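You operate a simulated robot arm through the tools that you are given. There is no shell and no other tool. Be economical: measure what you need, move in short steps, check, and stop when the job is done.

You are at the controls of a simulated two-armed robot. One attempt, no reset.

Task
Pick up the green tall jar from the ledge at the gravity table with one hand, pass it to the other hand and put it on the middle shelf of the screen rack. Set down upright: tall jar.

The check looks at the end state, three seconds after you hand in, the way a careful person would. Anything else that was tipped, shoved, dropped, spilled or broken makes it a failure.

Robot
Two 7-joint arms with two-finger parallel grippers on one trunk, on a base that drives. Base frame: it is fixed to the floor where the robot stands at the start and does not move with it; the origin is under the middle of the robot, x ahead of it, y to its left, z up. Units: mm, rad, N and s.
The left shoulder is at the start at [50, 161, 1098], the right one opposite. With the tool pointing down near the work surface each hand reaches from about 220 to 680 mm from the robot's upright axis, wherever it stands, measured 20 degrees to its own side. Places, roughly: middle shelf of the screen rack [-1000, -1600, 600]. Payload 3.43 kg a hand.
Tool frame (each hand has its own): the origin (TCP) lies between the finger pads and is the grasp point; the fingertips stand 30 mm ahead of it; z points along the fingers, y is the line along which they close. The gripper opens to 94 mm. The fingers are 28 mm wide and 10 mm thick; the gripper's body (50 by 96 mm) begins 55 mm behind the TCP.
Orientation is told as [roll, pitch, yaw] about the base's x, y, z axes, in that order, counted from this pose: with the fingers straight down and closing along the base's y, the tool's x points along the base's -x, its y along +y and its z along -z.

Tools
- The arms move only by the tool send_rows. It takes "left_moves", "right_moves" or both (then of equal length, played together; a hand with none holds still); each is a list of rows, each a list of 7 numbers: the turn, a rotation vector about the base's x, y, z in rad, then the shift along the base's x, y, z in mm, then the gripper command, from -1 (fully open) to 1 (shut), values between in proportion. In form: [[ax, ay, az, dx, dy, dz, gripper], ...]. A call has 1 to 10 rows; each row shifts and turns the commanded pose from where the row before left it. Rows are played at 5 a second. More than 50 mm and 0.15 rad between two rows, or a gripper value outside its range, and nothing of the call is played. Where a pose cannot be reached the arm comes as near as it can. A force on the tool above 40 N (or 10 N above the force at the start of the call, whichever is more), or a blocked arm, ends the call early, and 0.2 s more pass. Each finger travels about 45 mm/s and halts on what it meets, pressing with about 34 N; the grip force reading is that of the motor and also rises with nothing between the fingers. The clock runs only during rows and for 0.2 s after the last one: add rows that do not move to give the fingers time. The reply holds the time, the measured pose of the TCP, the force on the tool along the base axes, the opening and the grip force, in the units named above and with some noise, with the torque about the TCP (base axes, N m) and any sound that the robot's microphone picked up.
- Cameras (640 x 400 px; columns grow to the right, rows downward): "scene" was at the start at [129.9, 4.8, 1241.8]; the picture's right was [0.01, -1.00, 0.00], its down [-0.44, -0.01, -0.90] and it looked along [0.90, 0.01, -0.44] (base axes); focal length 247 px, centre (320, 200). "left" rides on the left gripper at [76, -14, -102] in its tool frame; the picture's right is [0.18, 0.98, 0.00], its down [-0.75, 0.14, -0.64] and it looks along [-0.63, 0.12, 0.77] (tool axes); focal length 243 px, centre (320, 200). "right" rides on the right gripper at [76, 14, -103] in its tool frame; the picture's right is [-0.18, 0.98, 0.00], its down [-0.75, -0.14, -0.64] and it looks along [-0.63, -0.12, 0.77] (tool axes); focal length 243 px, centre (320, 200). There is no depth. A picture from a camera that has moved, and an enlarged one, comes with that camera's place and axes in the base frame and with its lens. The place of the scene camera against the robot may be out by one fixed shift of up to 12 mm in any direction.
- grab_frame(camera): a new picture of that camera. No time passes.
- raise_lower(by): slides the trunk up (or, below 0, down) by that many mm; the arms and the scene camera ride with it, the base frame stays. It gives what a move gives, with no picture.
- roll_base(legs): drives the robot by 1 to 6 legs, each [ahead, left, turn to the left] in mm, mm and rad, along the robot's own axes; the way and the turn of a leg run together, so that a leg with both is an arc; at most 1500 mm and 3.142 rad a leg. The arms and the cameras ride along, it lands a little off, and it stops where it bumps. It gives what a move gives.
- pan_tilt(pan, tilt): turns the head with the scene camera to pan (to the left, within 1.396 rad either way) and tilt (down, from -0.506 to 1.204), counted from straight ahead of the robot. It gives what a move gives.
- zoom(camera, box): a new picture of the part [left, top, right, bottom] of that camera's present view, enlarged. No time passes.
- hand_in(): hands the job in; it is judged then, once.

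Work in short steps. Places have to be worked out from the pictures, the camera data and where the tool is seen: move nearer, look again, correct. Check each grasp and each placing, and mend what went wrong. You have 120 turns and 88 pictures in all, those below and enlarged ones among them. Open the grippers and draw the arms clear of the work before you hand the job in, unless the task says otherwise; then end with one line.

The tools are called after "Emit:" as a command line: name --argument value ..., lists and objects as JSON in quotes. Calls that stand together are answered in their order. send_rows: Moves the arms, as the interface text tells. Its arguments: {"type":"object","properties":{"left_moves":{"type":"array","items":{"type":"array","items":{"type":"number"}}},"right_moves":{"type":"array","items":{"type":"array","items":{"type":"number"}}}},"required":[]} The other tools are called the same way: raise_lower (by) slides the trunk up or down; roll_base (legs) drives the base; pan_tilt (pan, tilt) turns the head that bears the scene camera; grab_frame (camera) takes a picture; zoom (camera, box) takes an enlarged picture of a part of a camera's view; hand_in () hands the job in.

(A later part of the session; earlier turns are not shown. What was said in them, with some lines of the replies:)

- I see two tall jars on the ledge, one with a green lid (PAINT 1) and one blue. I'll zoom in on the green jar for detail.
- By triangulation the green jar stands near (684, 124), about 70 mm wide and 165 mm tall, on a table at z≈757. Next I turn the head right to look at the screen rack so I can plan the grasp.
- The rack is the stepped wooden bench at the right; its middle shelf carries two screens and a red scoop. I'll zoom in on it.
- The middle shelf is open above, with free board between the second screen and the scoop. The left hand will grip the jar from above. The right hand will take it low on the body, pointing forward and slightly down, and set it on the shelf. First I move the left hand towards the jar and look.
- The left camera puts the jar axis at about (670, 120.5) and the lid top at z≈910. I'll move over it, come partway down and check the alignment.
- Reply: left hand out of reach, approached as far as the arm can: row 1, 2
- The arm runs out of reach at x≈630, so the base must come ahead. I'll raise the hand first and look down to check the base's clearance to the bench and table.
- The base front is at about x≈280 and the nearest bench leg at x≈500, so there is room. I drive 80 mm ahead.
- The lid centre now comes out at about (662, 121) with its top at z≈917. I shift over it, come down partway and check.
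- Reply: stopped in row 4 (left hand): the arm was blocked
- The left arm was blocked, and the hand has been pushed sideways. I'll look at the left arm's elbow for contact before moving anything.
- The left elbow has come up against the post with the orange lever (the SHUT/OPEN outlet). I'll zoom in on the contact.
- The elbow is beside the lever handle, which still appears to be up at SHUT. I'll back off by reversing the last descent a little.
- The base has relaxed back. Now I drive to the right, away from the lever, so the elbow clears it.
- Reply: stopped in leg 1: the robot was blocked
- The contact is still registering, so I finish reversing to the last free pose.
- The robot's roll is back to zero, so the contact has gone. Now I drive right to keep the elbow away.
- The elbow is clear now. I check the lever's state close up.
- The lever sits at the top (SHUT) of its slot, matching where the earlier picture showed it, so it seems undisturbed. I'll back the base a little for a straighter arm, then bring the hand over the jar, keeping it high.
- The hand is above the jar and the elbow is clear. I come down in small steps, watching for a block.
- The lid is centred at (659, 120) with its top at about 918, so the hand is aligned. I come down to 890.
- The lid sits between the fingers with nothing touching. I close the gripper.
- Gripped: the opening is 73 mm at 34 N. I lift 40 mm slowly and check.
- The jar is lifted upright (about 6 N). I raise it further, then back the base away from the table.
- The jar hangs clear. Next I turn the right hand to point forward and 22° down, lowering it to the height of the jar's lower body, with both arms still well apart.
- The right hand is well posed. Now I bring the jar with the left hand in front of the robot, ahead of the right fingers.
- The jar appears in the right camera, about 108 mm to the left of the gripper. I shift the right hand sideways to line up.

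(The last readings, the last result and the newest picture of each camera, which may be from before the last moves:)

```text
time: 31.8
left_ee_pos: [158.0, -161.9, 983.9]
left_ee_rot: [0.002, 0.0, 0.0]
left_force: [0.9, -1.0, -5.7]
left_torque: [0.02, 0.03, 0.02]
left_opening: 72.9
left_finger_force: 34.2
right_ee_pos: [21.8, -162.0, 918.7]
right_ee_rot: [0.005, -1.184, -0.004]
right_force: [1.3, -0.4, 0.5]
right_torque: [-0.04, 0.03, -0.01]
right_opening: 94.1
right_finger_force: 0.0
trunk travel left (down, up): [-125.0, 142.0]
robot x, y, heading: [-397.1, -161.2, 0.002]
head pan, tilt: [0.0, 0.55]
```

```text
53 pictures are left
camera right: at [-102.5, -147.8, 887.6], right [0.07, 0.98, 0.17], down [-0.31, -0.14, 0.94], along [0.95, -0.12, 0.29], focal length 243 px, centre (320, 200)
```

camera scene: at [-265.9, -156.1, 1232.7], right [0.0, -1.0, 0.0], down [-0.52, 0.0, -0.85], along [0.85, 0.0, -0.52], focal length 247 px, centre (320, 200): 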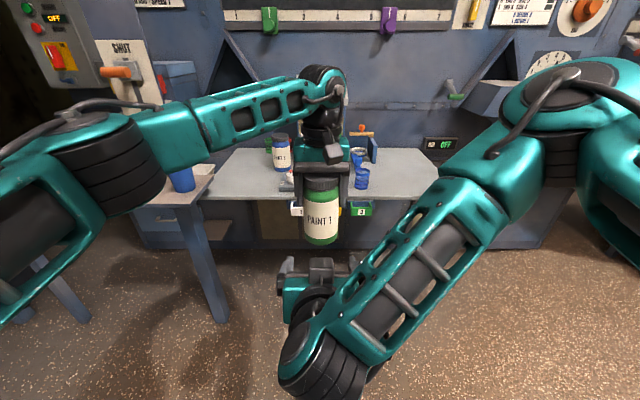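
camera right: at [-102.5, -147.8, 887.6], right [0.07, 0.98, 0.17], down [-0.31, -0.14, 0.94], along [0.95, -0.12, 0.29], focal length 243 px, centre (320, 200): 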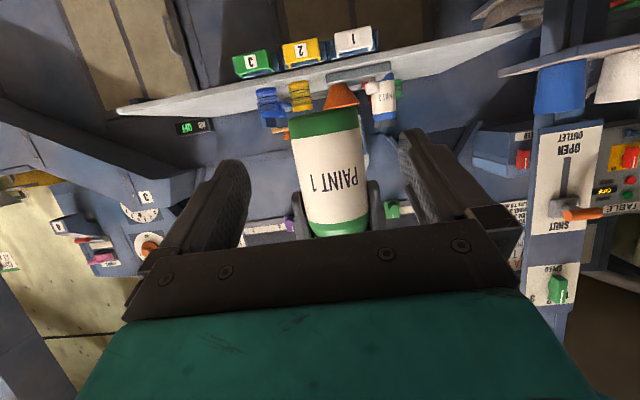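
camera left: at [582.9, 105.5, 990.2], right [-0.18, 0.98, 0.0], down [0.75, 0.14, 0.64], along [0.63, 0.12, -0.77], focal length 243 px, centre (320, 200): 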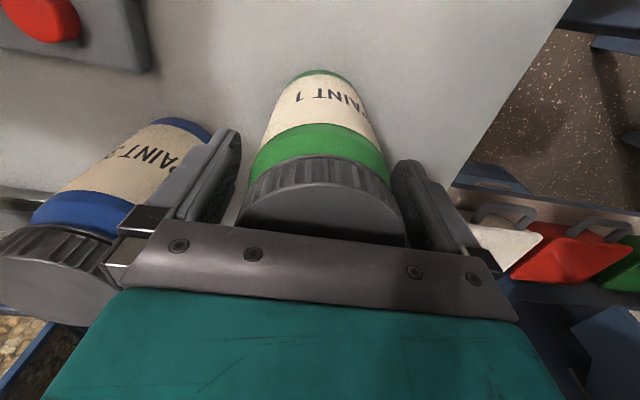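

The jar is centred between the right fingers. Its bottom comes out at z≈876, so the jar is shorter than I thought, about 138 mm. I'll take it with the right TCP at z≈923, below the left fingertips at 954, and advance in steps.

Emit:
send_rows --right_moves '[[0, 0, 0, 30, -0.5, 2, -1], [0, 0, 0, 30, -0.5, 2, -1], [0, 0, 0, 30, 0, 1, -1], [0, 0, 0, 0, 0, 0, -1]]'

Emit:
grab_frame --camera "right"

Emit:
zoom --camera "scene" --box '[220, 140, 420, 300]'

```text
time: 32.8
left_ee_pos: [157.7, -161.1, 983.6]
left_ee_rot: [0.002, 0.001, 0.003]
left_force: [-0.2, -0.4, -6.5]
left_torque: [0.0, -0.02, -0.01]
left_opening: 72.6
left_finger_force: 34.4
right_ee_pos: [111.1, -162.5, 923.2]
right_ee_rot: [0.006, -1.183, -0.004]
right_force: [0.0, 0.1, 1.0]
right_torque: [-0.02, 0.01, 0.01]
right_opening: 94.0
right_finger_force: 0.1
trunk travel left (down, up): [-125.0, 142.0]
robot x, y, heading: [-396.0, -160.9, 0.004]
head pan, tilt: [0.0, 0.55]
```

```text
52 pictures are left
camera right: at [-12.7, -149.5, 892.9], right [0.07, 0.98, 0.17], down [-0.31, -0.14, 0.94], along [0.95, -0.12, 0.29], focal length 243 px, centre (320, 200)
```

right: 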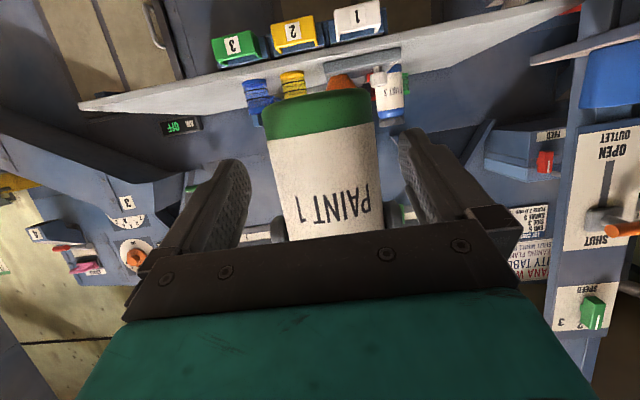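

```text
2.50 times, centred on (320, 220) of scene
camera zoom: at [-265.9, -156.0, 1232.7], right [0.0, -1.0, 0.0], down [-0.52, 0.0, -0.85], along [0.85, 0.0, -0.52], focal length 618 px, centre (320, 150)
```

zoom: 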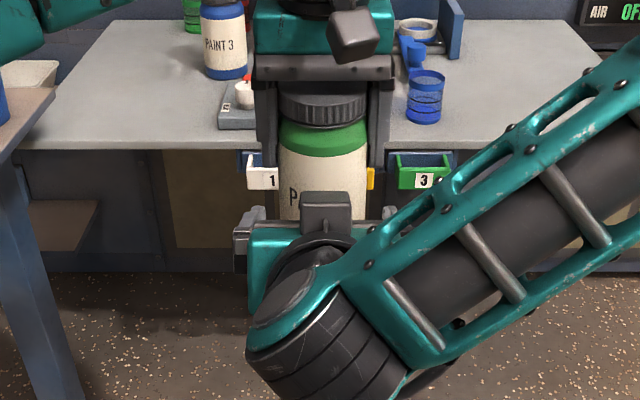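

Alignment is good and nothing touches. I advance the last 46 mm slowly, keeping watch on the forces.

Emit:
send_rows --right_moves '[[0, 0, 0, 12, 0, 0, -1], [0, 0, 0, 12, 0, 0, -1], [0, 0, 0, 11, 0, 0, -1], [0, 0, 0, 10, 0, 0, -1], [0, 0, 0, 0, 0, 0, -1]]'

Emit:
grab_frame --camera "right"

Emit:
grab_frame --camera "left"

Emit:
zoom --camera "scene" --box '[220, 140, 420, 300]'

```text
time: 34.0
left_ee_pos: [157.9, -161.8, 984.0]
left_ee_rot: [0.001, 0.0, 0.0]
left_force: [-0.2, 0.3, -5.9]
left_torque: [0.02, 0.02, -0.02]
left_opening: 72.7
left_finger_force: 34.2
right_ee_pos: [155.9, -162.5, 924.7]
right_ee_rot: [0.005, -1.183, -0.006]
right_force: [-0.7, -0.5, -0.1]
right_torque: [0.0, 0.01, 0.01]
right_opening: 94.0
right_finger_force: 0.1
trunk travel left (down, up): [-125.0, 142.0]
robot x, y, heading: [-395.9, -160.5, 0.001]
head pan, tilt: [0.0, 0.55]
```

```text
50 pictures are left
camera right: at [32.2, -149.5, 892.6], right [0.07, 0.98, 0.17], down [-0.31, -0.14, 0.94], along [0.95, -0.12, 0.29], focal length 243 px, centre (320, 200)
```

right: 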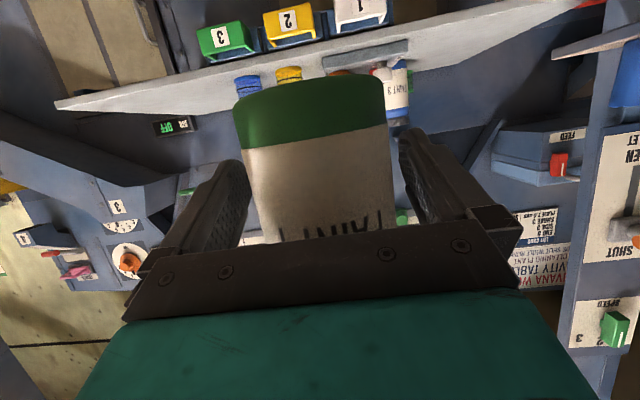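

```text
49 pictures are left
camera left: at [82.1, -177.4, 1086.0], right [-0.19, 0.98, 0.0], down [0.75, 0.14, 0.64], along [0.63, 0.12, -0.77], focal length 243 px, centre (320, 200)
```

left: 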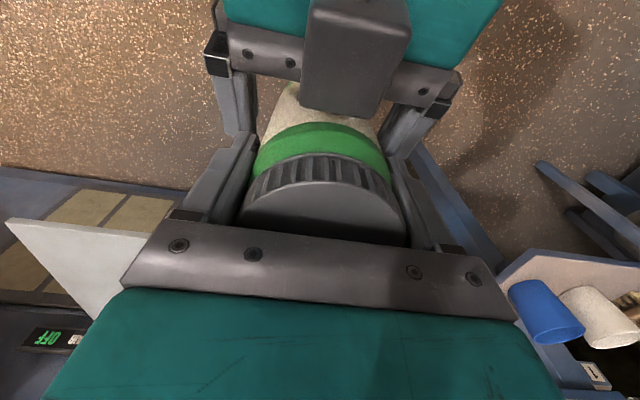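

```text
2.50 times, centred on (320, 220) of scene
camera zoom: at [-265.9, -156.0, 1232.7], right [0.0, -1.0, 0.0], down [-0.52, 0.0, -0.85], along [0.85, 0.0, -0.52], focal length 618 px, centre (320, 150)
```

zoom: 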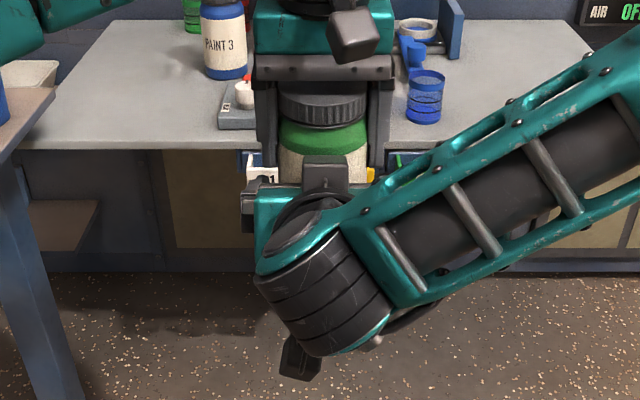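

The jar is fully between the right fingers with no contact, and the gray housing on the right hand clears it. I close the right gripper.

Emit:
send_rows --right_moves '[[0, 0, 0, 0, 0, 0, 0], [0, 0, 0, 0, 0, 0, 1], [0, 0, 0, 0, 0, 0, 1], [0, 0, 0, 0, 0, 0, 1], [0, 0, 0, 0, 0, 0, 1]]'

```text
time: 35.1
left_ee_pos: [157.4, -162.2, 983.4]
left_ee_rot: [0.002, 0.0, -0.001]
left_force: [-2.1, -5.0, -5.4]
left_torque: [-0.33, 0.12, -0.07]
left_opening: 72.7
left_finger_force: 34.3
right_ee_pos: [154.5, -163.7, 922.1]
right_ee_rot: [0.006, -1.182, -0.003]
right_force: [2.6, 4.8, -1.1]
right_torque: [0.04, -0.01, 0.11]
right_opening: 75.7
right_finger_force: 33.7
trunk travel left (down, up): [-125.0, 142.0]
robot x, y, heading: [-394.9, -161.9, -0.002]
head pan, tilt: [0.0, 0.55]
```

The right hand holds it (75.7 mm, 34 N). I open the left gripper.

Emit:
send_rows --left_moves '[[0, 0, 0, 0, 0, 0, 0.2], [0, 0, 0, 0, 0, 0, -1], [0, 0, 0, 0, 0, 0, -1], [0, 0, 0, 0, 0, 0, -1]]' --right_moves '[[0, 0, 0, 0, 0, 0, 1], [0, 0, 0, 0, 0, 0, 1], [0, 0, 0, 0, 0, 0, 1], [0, 0, 0, 0, 0, 0, 1]]'

Emit:
grab_frame --camera "left"

```text
time: 36.1
left_ee_pos: [158.1, -162.0, 983.5]
left_ee_rot: [0.001, 0.001, 0.002]
left_force: [0.3, 0.1, -0.3]
left_torque: [0.01, 0.0, 0.0]
left_opening: 94.2
left_finger_force: 0.0
right_ee_pos: [154.7, -163.5, 924.7]
right_ee_rot: [0.005, -1.181, -0.004]
right_force: [0.4, -1.2, 0.1]
right_torque: [0.02, 0.04, -0.01]
right_opening: 75.5
right_finger_force: 33.9
trunk travel left (down, up): [-125.0, 142.0]
robot x, y, heading: [-394.8, -158.5, 0.001]
head pan, tilt: [0.0, 0.55]
```

```text
47 pictures are left
camera left: at [82.2, -177.3, 1086.1], right [-0.19, 0.98, 0.0], down [0.75, 0.14, 0.64], along [0.63, 0.12, -0.77], focal length 243 px, centre (320, 200)
```

left: 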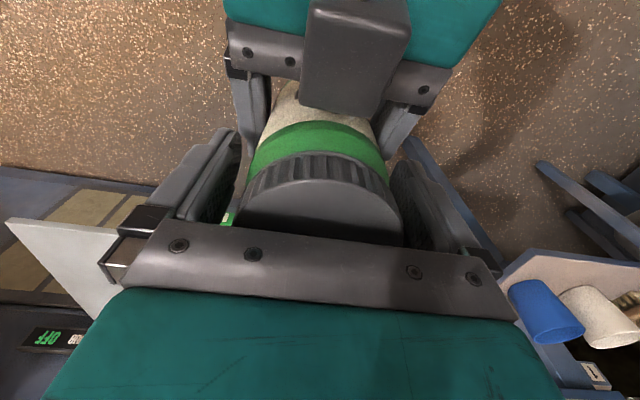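

The left fingers are free of the lid. I raise the left hand straight up slowly and watch the readings.

Emit:
send_rows --left_moves '[[0, 0, 0, 0, 0, 15, -1], [0, 0, 0, 0, 0, 25, -1], [0, 0, 0, 0, 0, 35, -1], [0, 0, 0, 0, 0, 35, -1], [0, 0, 0, 0, 0, 0, -1]]' --right_moves '[[0, 0, 0, 0, 0, 0, 1], [0, 0, 0, 0, 0, 0, 1], [0, 0, 0, 0, 0, 0, 1], [0, 0, 0, 0, 0, 0, 1], [0, 0, 0, 0, 0, 0, 1]]'

Emit:
grab_frame --camera "scene"

```text
time: 37.4
left_ee_pos: [158.7, -162.5, 1095.2]
left_ee_rot: [0.001, 0.002, 0.003]
left_force: [0.1, -0.7, 0.0]
left_torque: [0.02, 0.0, 0.02]
left_opening: 93.8
left_finger_force: 0.0
right_ee_pos: [155.2, -163.3, 924.3]
right_ee_rot: [0.004, -1.185, -0.005]
right_force: [0.3, -0.1, -0.6]
right_torque: [0.01, 0.05, -0.02]
right_opening: 75.5
right_finger_force: 33.8
trunk travel left (down, up): [-125.0, 142.0]
robot x, y, heading: [-398.5, -157.1, 0.002]
head pan, tilt: [0.0, 0.55]
```

```text
46 pictures are left
camera scene: at [-265.8, -156.0, 1232.7], right [0.0, -1.0, 0.0], down [-0.52, 0.0, -0.85], along [0.85, 0.0, -0.52], focal length 247 px, centre (320, 200)
```

scene: 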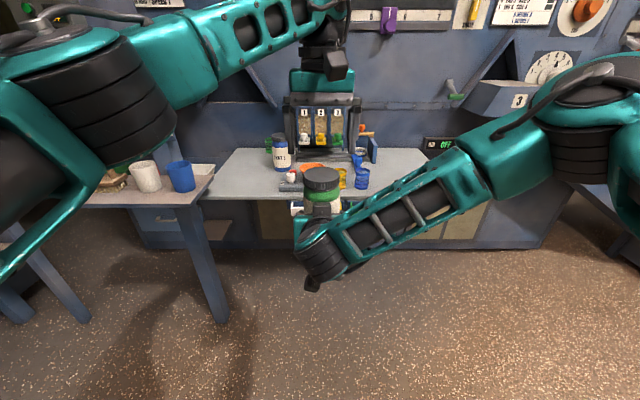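

The right hand now holds the jar upright. I tuck the left hand away to the left, then turn the robot to face the rack (−y).

Emit:
send_rows --left_moves '[[0, 0, 0, -8, 42, 0, -1], [0, 0, 0, -8, 42, 0, -1], [0, 0, 0, -8, 42, 0, -1], [0, 0, 0, -8, 42, 0, -1], [0, 0, 0, -8, 42, 0, -1], [0, 0, 0, -8, 42, 0, -1]]'

Emit:
roll_base --legs '[[0, 0, -0.785], [0, 0, -0.785]]'

Emit:
pan_tilt --pan -0.7 --tilt 0.4

Emit:
grab_frame --camera "scene"

```text
time: 38.8
left_ee_pos: [111.1, 91.3, 1094.0]
left_ee_rot: [0.001, -0.001, 0.002]
left_force: [0.8, 0.4, 0.0]
left_torque: [0.02, 0.01, -0.02]
left_opening: 93.7
left_finger_force: 0.1
right_ee_pos: [155.7, -162.0, 923.8]
right_ee_rot: [0.003, -1.184, -0.003]
right_force: [0.6, -0.9, 0.6]
right_torque: [-0.01, 0.0, 0.03]
right_opening: 75.2
right_finger_force: 34.3
trunk travel left (down, up): [-125.0, 142.0]
robot x, y, heading: [-396.4, -155.9, 0.003]
head pan, tilt: [0.0, 0.55]
```

```text
time: 43.3
left_ee_pos: [-148.6, -664.9, 1094.6]
left_ee_rot: [0.002, -0.002, -1.574]
left_force: [-0.2, 0.3, -0.3]
left_torque: [0.01, -0.02, 0.01]
left_opening: 93.8
left_finger_force: 0.0
right_ee_pos: [-399.9, -710.1, 923.6]
right_ee_rot: [0.005, -1.183, -1.579]
right_force: [0.1, 0.5, -0.2]
right_torque: [0.01, 0.02, 0.02]
right_opening: 75.1
right_finger_force: 34.3
trunk travel left (down, up): [-125.0, 142.0]
robot x, y, heading: [-393.4, -160.9, -1.575]
head pan, tilt: [0.0, 0.55]
```

```text
time: 44.4
left_ee_pos: [-148.2, -664.7, 1095.2]
left_ee_rot: [0.003, 0.001, -1.572]
left_force: [-0.4, -0.8, -0.5]
left_torque: [0.05, 0.0, -0.01]
left_opening: 94.1
left_finger_force: 0.0
right_ee_pos: [-400.3, -709.6, 923.2]
right_ee_rot: [0.004, -1.182, -1.579]
right_force: [-0.4, 0.2, -0.6]
right_torque: [0.03, -0.01, 0.0]
right_opening: 75.4
right_finger_force: 34.2
trunk travel left (down, up): [-125.0, 142.0]
robot x, y, heading: [-393.1, -158.5, -1.575]
head pan, tilt: [-0.7, 0.4]
```

```text
45 pictures are left
camera scene: at [-456.4, -267.0, 1246.4], right [-0.76, 0.65, 0.0], down [0.25, 0.3, -0.92], along [-0.6, -0.7, -0.39], focal length 247 px, centre (320, 200)
```

scene: 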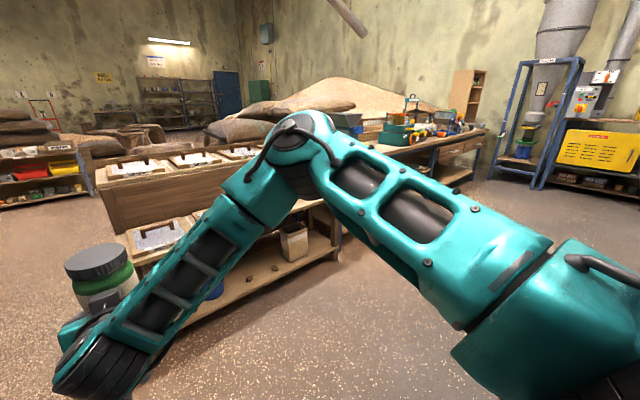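

The floor to the robot's right is clear. I drive sideways to line up with the free part of the middle shelf.

Emit:
roll_base --legs '[[0, -730, 0]]'

Emit:
pan_tilt --pan 0.0 --tilt 0.55

Emit:
grab_frame --camera "scene"

```text
time: 51.2
left_ee_pos: [-883.9, -660.7, 1094.7]
left_ee_rot: [0.001, -0.001, -1.579]
left_force: [-0.1, -0.2, -0.6]
left_torque: [-0.05, 0.04, 0.02]
left_opening: 94.0
left_finger_force: 0.1
right_ee_pos: [-1136.0, -702.3, 923.0]
right_ee_rot: [0.006, -1.181, -1.585]
right_force: [-0.6, 0.7, -0.6]
right_torque: [0.04, -0.02, -0.01]
right_opening: 75.3
right_finger_force: 34.0
trunk travel left (down, up): [-125.0, 142.0]
robot x, y, heading: [-1128.2, -155.2, -1.58]
head pan, tilt: [-0.7, 0.4]
```

```text
time: 52.3
left_ee_pos: [-884.3, -661.5, 1095.5]
left_ee_rot: [0.002, 0.0, -1.579]
left_force: [-0.2, 0.5, -0.2]
left_torque: [0.03, 0.02, -0.01]
left_opening: 94.2
left_finger_force: 0.1
right_ee_pos: [-1136.9, -701.5, 923.6]
right_ee_rot: [0.004, -1.182, -1.586]
right_force: [0.5, -0.1, -0.2]
right_torque: [0.0, 0.0, -0.02]
right_opening: 75.5
right_finger_force: 34.1
trunk travel left (down, up): [-125.0, 142.0]
robot x, y, heading: [-1126.7, -151.7, -1.586]
head pan, tilt: [0.0, 0.55]
```

```text
44 pictures are left
camera scene: at [-1130.6, -279.7, 1232.7], right [-1.0, 0.01, 0.0], down [0.01, 0.52, -0.85], along [-0.01, -0.85, -0.52], focal length 247 px, centre (320, 200)
```

scene: 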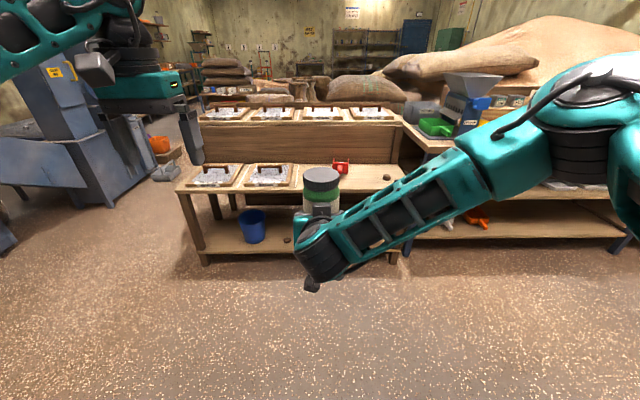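

I'm lined up. I zoom in on the shelf to find the screens, the scoop and the front edge.

Emit:
zoom --camera "scene" --box '[170, 100, 410, 280]'

```text
2.22 times, centred on (290, 190) of scene
camera zoom: at [-1130.6, -279.7, 1232.7], right [-1.0, 0.01, 0.0], down [0.01, 0.52, -0.85], along [-0.01, -0.85, -0.52], focal length 550 px, centre (387, 222)
```

zoom: 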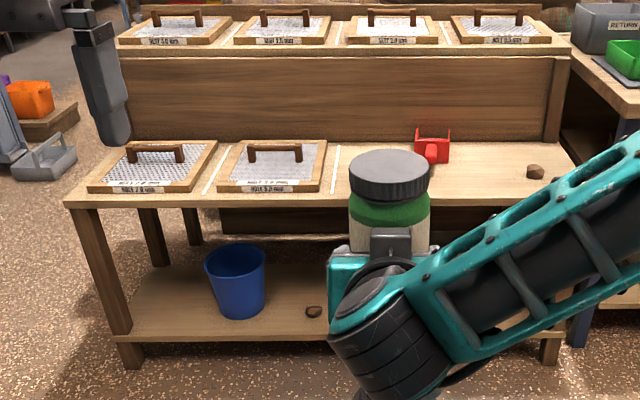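

The free board spans x≈−1015 to −1220 at the front, and the shelf edge is at y≈−1389. I'm aiming for the jar at about (−1148, −1465), so I drive most of the way ahead and re-check.

Emit:
roll_base --legs '[[600, 0, 0.012]]'

Emit:
pan_tilt --pan 0.0 --tilt 0.8

Emit:
grab_frame --camera "scene"

Emit:
grab_frame --camera "left"

```text
time: 55.7
left_ee_pos: [-884.8, -1256.0, 1094.8]
left_ee_rot: [0.003, -0.001, -1.572]
left_force: [0.5, -0.2, 0.4]
left_torque: [0.0, 0.03, 0.05]
left_opening: 93.9
left_finger_force: 0.1
right_ee_pos: [-1137.7, -1300.1, 923.5]
right_ee_rot: [0.004, -1.182, -1.577]
right_force: [-0.3, -0.4, -0.7]
right_torque: [0.01, 0.01, 0.02]
right_opening: 75.0
right_finger_force: 34.1
trunk travel left (down, up): [-125.0, 142.0]
robot x, y, heading: [-1127.8, -747.4, -1.58]
head pan, tilt: [0.0, 0.55]
```

```text
time: 56.4
left_ee_pos: [-885.3, -1255.3, 1095.3]
left_ee_rot: [0.002, 0.0, -1.571]
left_force: [0.2, 0.0, -0.1]
left_torque: [-0.04, -0.02, -0.01]
left_opening: 94.2
left_finger_force: 0.0
right_ee_pos: [-1137.8, -1300.5, 922.5]
right_ee_rot: [0.006, -1.18, -1.578]
right_force: [-0.5, -1.3, 0.3]
right_torque: [0.02, 0.02, 0.0]
right_opening: 75.4
right_finger_force: 33.6
trunk travel left (down, up): [-125.0, 142.0]
robot x, y, heading: [-1134.7, -749.5, -1.576]
head pan, tilt: [0.0, 0.799]
```

```text
42 pictures are left
camera scene: at [-1134.2, -867.8, 1211.4], right [-1.0, 0.0, 0.0], down [0.0, 0.72, -0.7], along [0.0, -0.7, -0.72], focal length 247 px, centre (320, 200)
```

scene: 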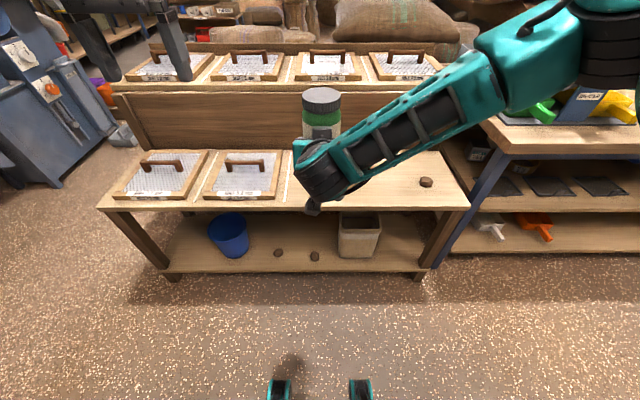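

```text
41 pictures are left
camera left: at [-898.9, -1179.7, 1196.2], right [0.98, 0.18, 0.0], down [0.14, -0.75, 0.64], along [0.12, -0.63, -0.77], focal length 243 px, centre (320, 200)
```

left: 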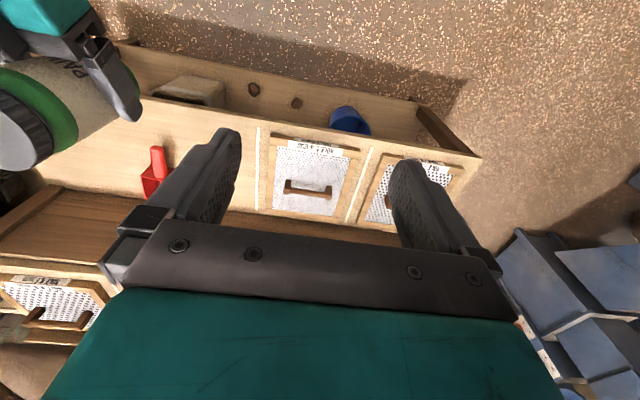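

Combining views, the shelf surface comes out near z≈580–600 and its front edge near y≈−1437. I drive 212 mm more, putting the jar about 75 mm inside the edge, still high above the shelf.

Emit:
roll_base --legs '[[212, 0, 0]]'

Emit:
raise_lower --by -120

Emit:
grab_frame --camera "left"

Emit:
grab_frame --camera "scene"

```text
time: 58.1
left_ee_pos: [-886.0, -1464.5, 1094.2]
left_ee_rot: [0.003, 0.0, -1.573]
left_force: [0.1, -0.2, -0.2]
left_torque: [0.01, 0.01, -0.03]
left_opening: 94.1
left_finger_force: 0.0
right_ee_pos: [-1137.5, -1508.5, 922.7]
right_ee_rot: [0.004, -1.182, -1.579]
right_force: [0.2, -1.1, 0.3]
right_torque: [0.03, 0.03, 0.01]
right_opening: 75.5
right_finger_force: 34.2
trunk travel left (down, up): [-125.0, 142.0]
robot x, y, heading: [-1132.0, -958.0, -1.572]
head pan, tilt: [0.0, 0.799]
```

```text
time: 59.6
left_ee_pos: [-884.7, -1464.2, 974.7]
left_ee_rot: [0.002, 0.0, -1.572]
left_force: [1.4, 0.3, 0.5]
left_torque: [0.01, -0.01, 0.01]
left_opening: 94.2
left_finger_force: 0.2
right_ee_pos: [-1137.4, -1509.4, 802.8]
right_ee_rot: [0.004, -1.18, -1.578]
right_force: [-0.2, 0.4, -0.5]
right_torque: [0.0, -0.01, -0.01]
right_opening: 75.2
right_finger_force: 33.9
trunk travel left (down, up): [-5.0, 262.0]
robot x, y, heading: [-1130.5, -962.3, -1.572]
head pan, tilt: [0.0, 0.799]
```

```text
40 pictures are left
camera left: at [-899.9, -1388.7, 1076.4], right [0.98, 0.18, 0.0], down [0.14, -0.75, 0.64], along [0.12, -0.63, -0.77], focal length 243 px, centre (320, 200)
```

left: 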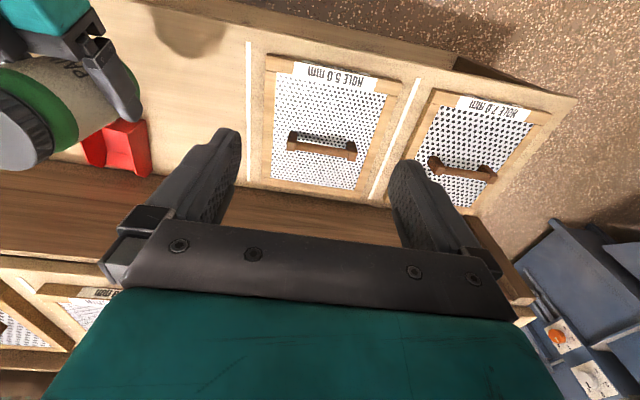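

```text
39 pictures are left
camera scene: at [-1135.1, -1076.7, 1091.4], right [-1.0, 0.0, 0.0], down [0.0, 0.72, -0.7], along [0.0, -0.7, -0.72], focal length 247 px, centre (320, 200)
```

scene: 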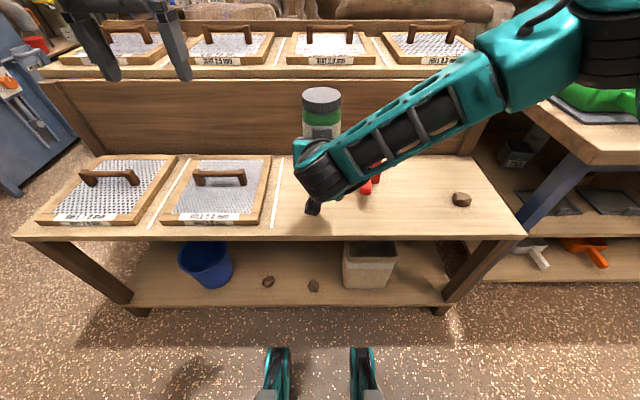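

The edge is near y≈−1452 and the shelf surface near z≈580. I move 22 mm deeper, then lower the arm partway and look from the side.

Emit:
roll_base --legs '[[22, 0, 0]]'

Emit:
send_rows --right_moves '[[0, 0, 0, 0, 0, -30, 1], [0, 0, 0, 0, 0, -30, 1], [0, 0, 0, 0, 0, -30, 1], [0, 0, 0, 0, 0, -30, 1], [0, 0, 0, 0, 0, 0, 1]]'

Emit:
grab_frame --camera "left"

Emit:
grab_frame --camera "right"

Emit:
grab_frame --camera "scene"

```text
time: 60.4
left_ee_pos: [-886.9, -1487.6, 973.6]
left_ee_rot: [0.001, -0.001, -1.572]
left_force: [-0.1, -0.3, 0.6]
left_torque: [-0.01, -0.01, -0.02]
left_opening: 93.8
left_finger_force: 0.0
right_ee_pos: [-1138.2, -1531.3, 802.8]
right_ee_rot: [0.003, -1.181, -1.577]
right_force: [0.0, -0.3, -0.2]
right_torque: [0.04, -0.01, 0.0]
right_opening: 75.4
right_finger_force: 34.0
trunk travel left (down, up): [-5.0, 262.0]
robot x, y, heading: [-1130.9, -978.8, -1.572]
head pan, tilt: [0.0, 0.799]
```

```text
time: 61.6
left_ee_pos: [-887.0, -1485.1, 975.2]
left_ee_rot: [0.002, -0.001, -1.571]
left_force: [0.2, -0.4, 0.5]
left_torque: [0.02, -0.01, 0.01]
left_opening: 94.3
left_finger_force: 0.1
right_ee_pos: [-1139.9, -1531.1, 682.6]
right_ee_rot: [0.004, -1.182, -1.578]
right_force: [-0.2, 0.8, -0.3]
right_torque: [0.03, 0.0, -0.03]
right_opening: 75.3
right_finger_force: 34.2
trunk travel left (down, up): [-5.0, 262.0]
robot x, y, heading: [-1133.1, -984.3, -1.577]
head pan, tilt: [0.0, 0.799]
```

```text
38 pictures are left
camera left: at [-899.9, -1410.9, 1076.2], right [0.98, 0.18, 0.0], down [0.14, -0.75, 0.64], along [0.12, -0.63, -0.77], focal length 243 px, centre (320, 200)
```

left: 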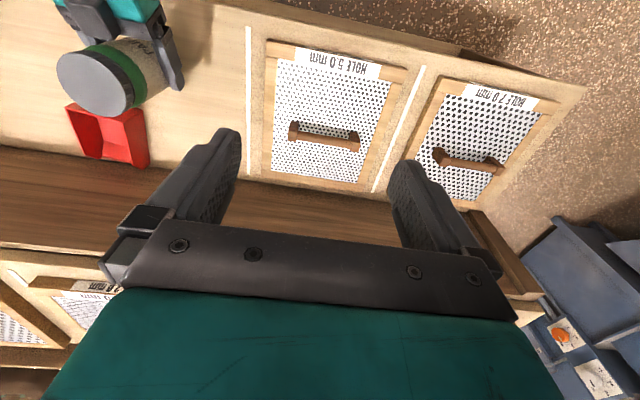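

```text
37 pictures are left
camera right: at [-1124.4, -1407.8, 652.5], right [0.98, -0.07, 0.17], down [-0.14, 0.31, 0.94], along [-0.12, -0.95, 0.29], focal length 243 px, centre (320, 200)
```

right: 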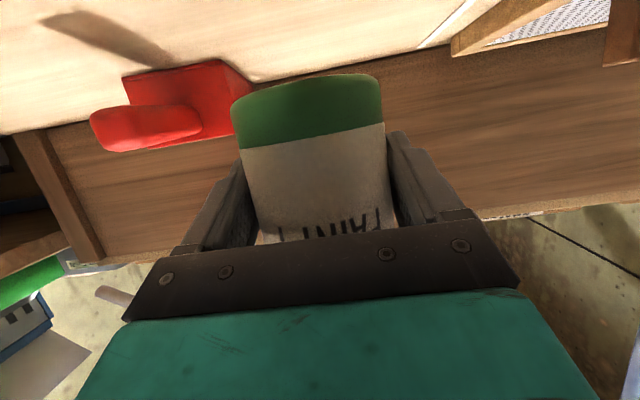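

```text
36 pictures are left
camera scene: at [-1135.1, -1098.8, 1091.4], right [-1.0, 0.0, 0.0], down [0.0, 0.72, -0.7], along [0.0, -0.7, -0.72], focal length 247 px, centre (320, 200)
```

scene: 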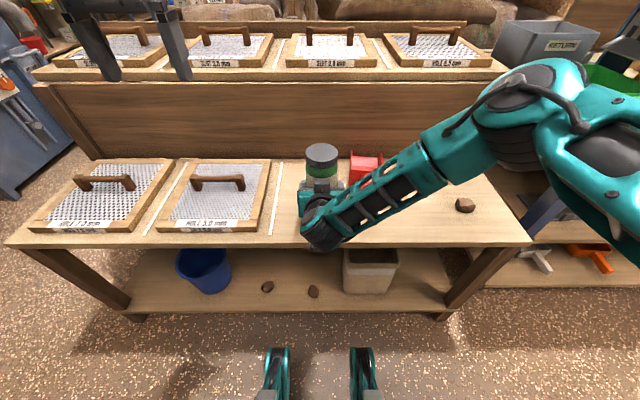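

The jar is upright over clear board, with the scoop well to the side. I lower it further, with finer steps near the expected contact.

Emit:
send_rows --right_moves '[[0, 0, 0, 0, 0, -10, 1], [0, 0, 0, 0, 0, -10, 1], [0, 0, 0, 0, 0, -5, 1], [0, 0, 0, 0, 0, -5, 1], [0, 0, 0, 0, 0, 0, 1]]'

Emit:
grab_frame --camera "right"

Emit:
zoom --camera "left" --box '[0, 0, 240, 180]'

```text
time: 62.8
left_ee_pos: [-885.2, -1486.4, 974.6]
left_ee_rot: [0.002, 0.0, -1.573]
left_force: [-0.4, 0.3, -0.6]
left_torque: [-0.02, -0.03, 0.01]
left_opening: 93.8
left_finger_force: 0.2
right_ee_pos: [-1138.0, -1531.1, 651.4]
right_ee_rot: [0.003, -1.179, -1.577]
right_force: [-0.5, -0.2, 0.2]
right_torque: [-0.01, 0.01, -0.02]
right_opening: 75.5
right_finger_force: 33.8
trunk travel left (down, up): [-5.0, 262.0]
robot x, y, heading: [-1131.8, -981.0, -1.571]
head pan, tilt: [0.0, 0.799]
```

```text
35 pictures are left
camera right: at [-1124.1, -1407.6, 622.1], right [0.98, -0.07, 0.17], down [-0.14, 0.31, 0.94], along [-0.12, -0.95, 0.29], focal length 243 px, centre (320, 200)
```

right: 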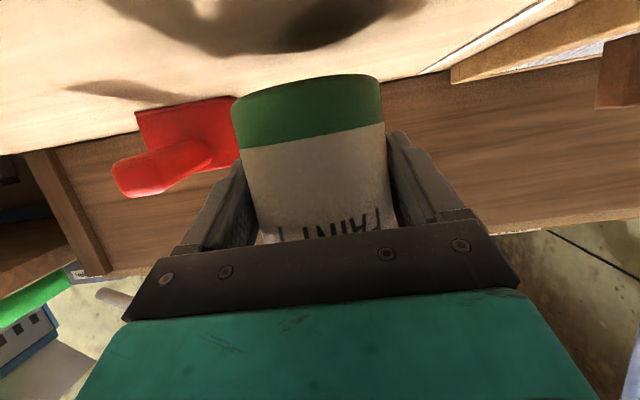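

```text
2.22 times, centred on (120, 90) of left
camera zoom: at [-900.0, -1410.8, 1076.3], right [0.98, 0.18, 0.0], down [0.14, -0.75, 0.64], along [0.12, -0.63, -0.77], focal length 539 px, centre (764, 444)
```

zoom: 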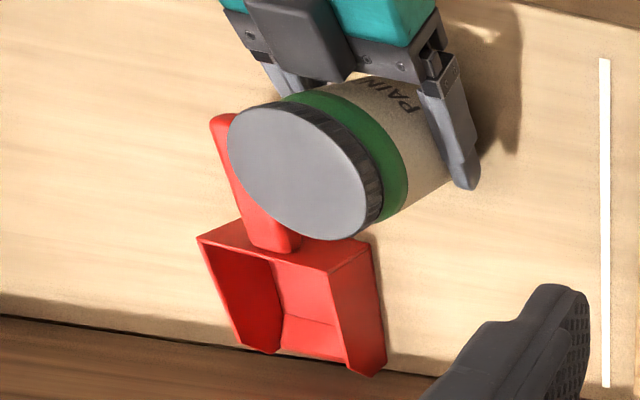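

There's clear space around the jar, with about 85 mm from the fingers to the scoop handle. I keep lowering in 4 mm steps, watching the force.

Emit:
send_rows --right_moves '[[0, 0, 0, 0, 0, -4, 1], [0, 0, 0, 0, 0, -4, 1], [0, 0, 0, 0, 0, -3, 1], [0, 0, 0, 0, 0, 0, 1]]'

Emit:
grab_frame --camera "right"

```text
time: 63.8
left_ee_pos: [-886.0, -1485.1, 974.9]
left_ee_rot: [0.004, 0.0, -1.572]
left_force: [-0.2, -0.4, -0.6]
left_torque: [-0.03, 0.01, -0.01]
left_opening: 94.2
left_finger_force: 0.0
right_ee_pos: [-1138.3, -1530.8, 640.4]
right_ee_rot: [0.003, -1.181, -1.577]
right_force: [0.1, 0.5, -0.7]
right_torque: [0.04, 0.02, 0.0]
right_opening: 75.1
right_finger_force: 33.7
trunk travel left (down, up): [-5.0, 262.0]
robot x, y, heading: [-1131.7, -984.7, -1.576]
head pan, tilt: [0.0, 0.799]
```

```text
33 pictures are left
camera right: at [-1123.9, -1407.6, 610.9], right [0.98, -0.07, 0.17], down [-0.14, 0.31, 0.94], along [-0.12, -0.95, 0.29], focal length 243 px, centre (320, 200)
```

right: 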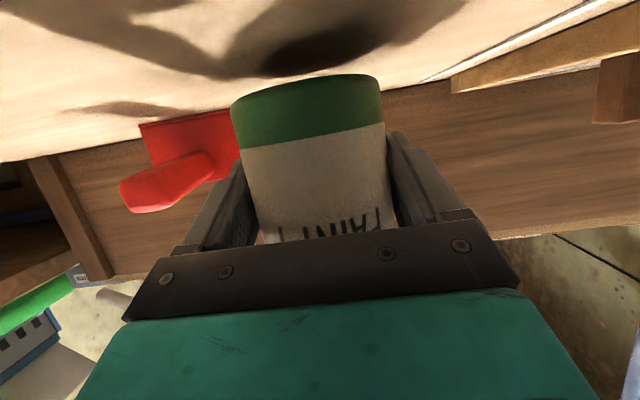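

The view suggests about 15 mm of gap left. I continue in 3 mm steps.

Emit:
send_rows --right_moves '[[0, 0, 0, 0, 0, -3, 1], [0, 0, 0, 0, 0, -3, 1], [0, 0, 0, 0, 0, -3, 1], [0, 0, 0, 0, 0, 0, 1]]'

Emit:
grab_frame --camera "right"

```text
time: 64.8
left_ee_pos: [-885.5, -1487.0, 975.0]
left_ee_rot: [0.002, 0.0, -1.572]
left_force: [0.4, 0.2, 0.6]
left_torque: [0.01, -0.01, 0.0]
left_opening: 93.9
left_finger_force: 0.1
right_ee_pos: [-1139.5, -1530.3, 631.7]
right_ee_rot: [0.003, -1.18, -1.575]
right_force: [0.6, 0.8, 0.6]
right_torque: [0.03, -0.03, 0.01]
right_opening: 75.2
right_finger_force: 34.1
trunk travel left (down, up): [-5.0, 262.0]
robot x, y, heading: [-1131.4, -986.0, -1.577]
head pan, tilt: [0.0, 0.799]
```

```text
32 pictures are left
camera right: at [-1123.9, -1407.2, 601.5], right [0.98, -0.07, 0.17], down [-0.14, 0.31, 0.94], along [-0.12, -0.95, 0.29], focal length 243 px, centre (320, 200)
```

right: 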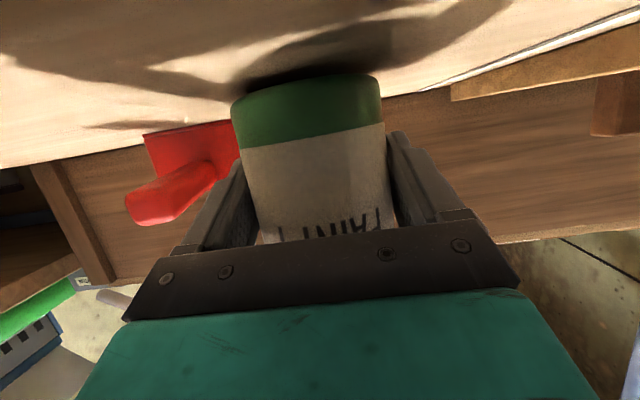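

The contact shadow has nearly met the jar's bottom, so only a few millimetres remain. I take 2 mm steps.

Emit:
send_rows --right_moves '[[0, 0, 0, 0, 0, -2, 1], [0, 0, 0, 0, 0, -2, 1], [0, 0, 0, 0, 0, 0, 1]]'

Emit:
zoom --camera "right" --box '[200, 40, 440, 190]'

```text
time: 65.6
left_ee_pos: [-885.1, -1486.9, 976.1]
left_ee_rot: [0.002, 0.001, -1.572]
left_force: [-0.7, 0.3, 0.3]
left_torque: [0.0, -0.03, -0.01]
left_opening: 94.1
left_finger_force: 0.1
right_ee_pos: [-1137.2, -1529.7, 629.1]
right_ee_rot: [0.003, -1.179, -1.578]
right_force: [0.1, 0.6, 0.0]
right_torque: [0.04, -0.02, 0.01]
right_opening: 75.5
right_finger_force: 34.0
trunk travel left (down, up): [-5.0, 262.0]
robot x, y, heading: [-1133.7, -983.3, -1.576]
head pan, tilt: [0.0, 0.799]
```

```text
2.67 times, centred on (320, 115) of right
camera zoom: at [-1123.7, -1407.4, 598.0], right [0.98, -0.07, 0.17], down [-0.14, 0.31, 0.94], along [-0.12, -0.95, 0.29], focal length 647 px, centre (320, 427)
```

zoom: 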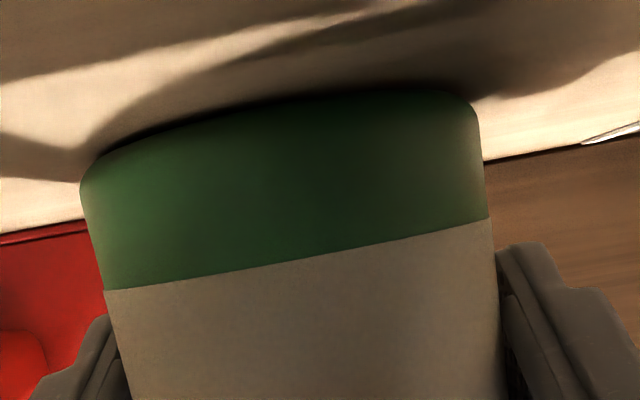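

Very close but no force yet. I continue in small steps until contact registers.

Emit:
send_rows --right_moves '[[0, 0, 0, 0, 0, -1.5, 1], [0, 0, 0, 0, 0, -1.5, 1], [0, 0, 0, 0, 0, 0, 1]]'

Emit:
zoom --camera "right" --box '[200, 40, 440, 190]'

```text
time: 66.4
left_ee_pos: [-885.0, -1486.7, 975.8]
left_ee_rot: [0.003, -0.002, -1.573]
left_force: [0.6, 0.6, 0.0]
left_torque: [0.01, 0.04, -0.01]
left_opening: 94.1
left_finger_force: 0.0
right_ee_pos: [-1138.7, -1530.1, 628.7]
right_ee_rot: [0.008, -1.188, -1.581]
right_force: [-2.5, 5.0, 14.2]
right_torque: [0.61, -0.28, 0.18]
right_opening: 75.2
right_finger_force: 33.8
trunk travel left (down, up): [-5.0, 262.0]
robot x, y, heading: [-1130.5, -983.9, -1.573]
head pan, tilt: [0.0, 0.799]
```

```text
2.67 times, centred on (320, 115) of right
camera zoom: at [-1123.4, -1407.8, 597.3], right [0.98, -0.07, 0.17], down [-0.14, 0.31, 0.94], along [-0.12, -0.95, 0.3], focal length 647 px, centre (320, 427)
```

zoom: 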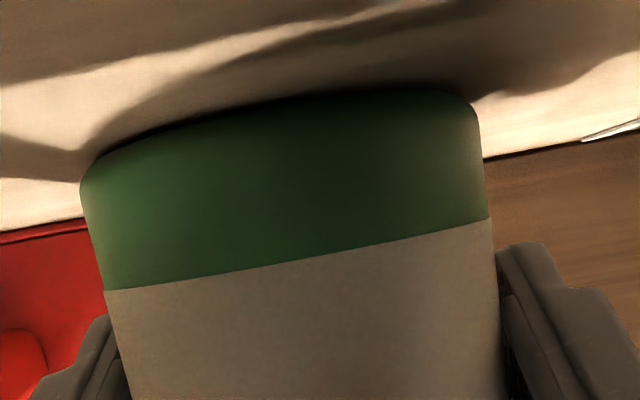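

Contact registers: 14 N upward at the expected height. I ease off 1 mm, then open gently.

Emit:
send_rows --right_moves '[[0, 0, 0, 0, 0, 1.3, 1], [0, 0, 0, 0, 0, 0, 1]]'

```text
time: 67.0
left_ee_pos: [-885.1, -1485.4, 975.9]
left_ee_rot: [0.0, -0.002, -1.573]
left_force: [0.4, 0.1, 0.4]
left_torque: [0.01, -0.01, 0.0]
left_opening: 94.1
left_finger_force: 0.1
right_ee_pos: [-1138.2, -1530.8, 629.1]
right_ee_rot: [0.007, -1.183, -1.58]
right_force: [-1.2, -0.9, 12.1]
right_torque: [0.19, -0.42, -0.03]
right_opening: 75.4
right_finger_force: 34.2
trunk travel left (down, up): [-5.0, 262.0]
robot x, y, heading: [-1131.4, -979.7, -1.572]
head pan, tilt: [0.0, 0.799]
```

Emit:
send_rows --right_moves '[[0, 0, 0, 0, 0, 0.7, 1], [0, 0, 0, 0, 0, 0, 0.5], [0, 0, 0, 0, 0, 0, 0], [0, 0, 0, 0, 0, 0, -0.6], [0, 0, 0, 0, 0, 0, -1], [0, 0, 0, 0, 0, 0, -1]]'

Emit:
grab_frame --camera "right"

Emit:
zoom --camera "left" --box '[0, 0, 240, 180]'

```text
time: 68.4
left_ee_pos: [-885.8, -1486.5, 974.4]
left_ee_rot: [0.002, -0.001, -1.573]
left_force: [0.1, 0.9, -0.4]
left_torque: [0.0, 0.0, 0.02]
left_opening: 94.0
left_finger_force: 0.0
right_ee_pos: [-1138.2, -1530.2, 627.5]
right_ee_rot: [0.004, -1.182, -1.576]
right_force: [-0.5, -0.6, -0.3]
right_torque: [-0.01, -0.01, 0.01]
right_opening: 94.1
right_finger_force: 0.0
trunk travel left (down, up): [-5.0, 262.0]
robot x, y, heading: [-1131.2, -978.6, -1.575]
head pan, tilt: [0.0, 0.799]
```

```text
29 pictures are left
camera right: at [-1123.6, -1407.4, 597.0], right [0.98, -0.07, 0.17], down [-0.14, 0.31, 0.94], along [-0.12, -0.95, 0.29], focal length 243 px, centre (320, 200)
```

right: 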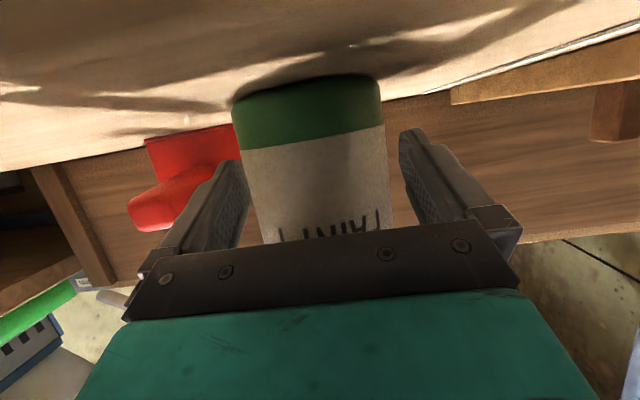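

```text
2.22 times, centred on (120, 90) of left
camera zoom: at [-899.9, -1410.4, 1076.5], right [0.98, 0.18, 0.0], down [0.14, -0.75, 0.64], along [0.12, -0.63, -0.77], focal length 539 px, centre (764, 444)
```

zoom: 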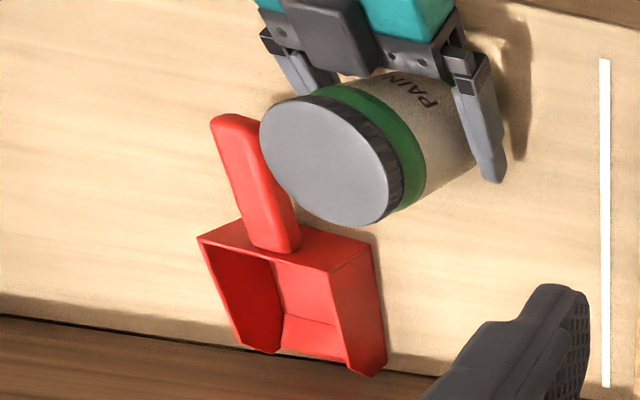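

Released, and the jar stands upright. I draw the right hand straight back.

Emit:
send_rows --right_moves '[[0, 0, 0, 0, 15, 0, -1], [0, 0, 0, 0, 25, 0, -1], [0, 0, 0, 0, 30, 0, -1], [0, 0, 0, 0, 30, 0, -1], [0, 0, 0, 0, 0, 0, -1]]'

Emit:
roll_base --legs '[[-350, 0, 0]]'

Emit:
grab_frame --camera "scene"

Emit:
grab_frame --camera "right"

```text
time: 69.6
left_ee_pos: [-885.3, -1485.4, 973.7]
left_ee_rot: [0.002, 0.0, -1.571]
left_force: [0.3, -0.2, 1.3]
left_torque: [0.01, 0.01, 0.0]
left_opening: 94.1
left_finger_force: 0.1
right_ee_pos: [-1137.1, -1431.1, 628.7]
right_ee_rot: [0.003, -1.181, -1.576]
right_force: [0.5, 0.2, 0.7]
right_torque: [-0.02, 0.01, -0.01]
right_opening: 94.0
right_finger_force: 0.1
trunk travel left (down, up): [-5.0, 262.0]
robot x, y, heading: [-1131.7, -978.0, -1.575]
head pan, tilt: [0.0, 0.799]
```

```text
time: 71.8
left_ee_pos: [-883.3, -1133.4, 975.3]
left_ee_rot: [0.002, 0.001, -1.57]
left_force: [-0.3, -0.6, -0.1]
left_torque: [-0.03, 0.01, -0.01]
left_opening: 94.1
left_finger_force: 0.0
right_ee_pos: [-1135.8, -1079.3, 629.9]
right_ee_rot: [0.004, -1.181, -1.574]
right_force: [-0.6, -0.4, 0.6]
right_torque: [-0.02, -0.02, 0.01]
right_opening: 94.0
right_finger_force: 0.0
trunk travel left (down, up): [-5.0, 262.0]
robot x, y, heading: [-1131.1, -629.5, -1.571]
head pan, tilt: [0.0, 0.799]
```

```text
27 pictures are left
camera scene: at [-1133.9, -746.4, 1091.4], right [-1.0, 0.0, 0.0], down [0.0, 0.72, -0.7], along [0.0, -0.7, -0.72], focal length 247 px, centre (320, 200)
```

scene: 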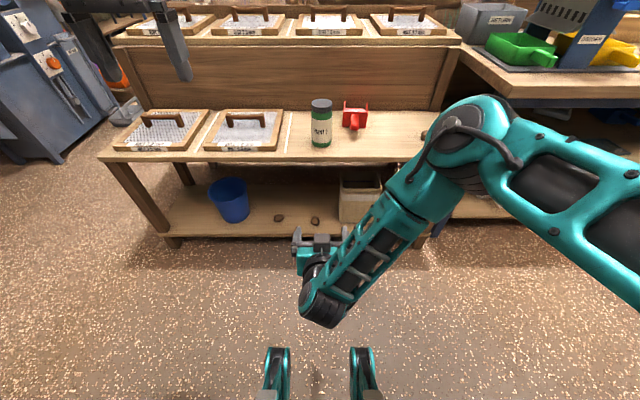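

```text
26 pictures are left
camera right: at [-1121.5, -956.1, 597.5], right [0.98, -0.07, 0.17], down [-0.14, 0.31, 0.94], along [-0.12, -0.95, 0.29], focal length 243 px, centre (320, 200)
```

right: 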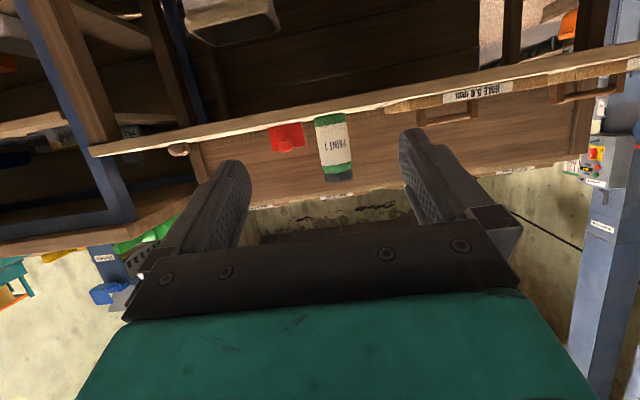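

The green jar stands upright on the middle shelf. The screens and scoop are untouched, both grippers are open and the arms are clear, so I hand in.

Emit:
hand_in

```text
The job is handed in.
```

The green tall jar was picked up from the ledge with the left hand, passed to the right, and stands upright on the middle shelf of the screen rack; during the approach my left elbow bumped the orange outlet lever, which still looks to be at SHUT, though I couldn't confirm that exactly.
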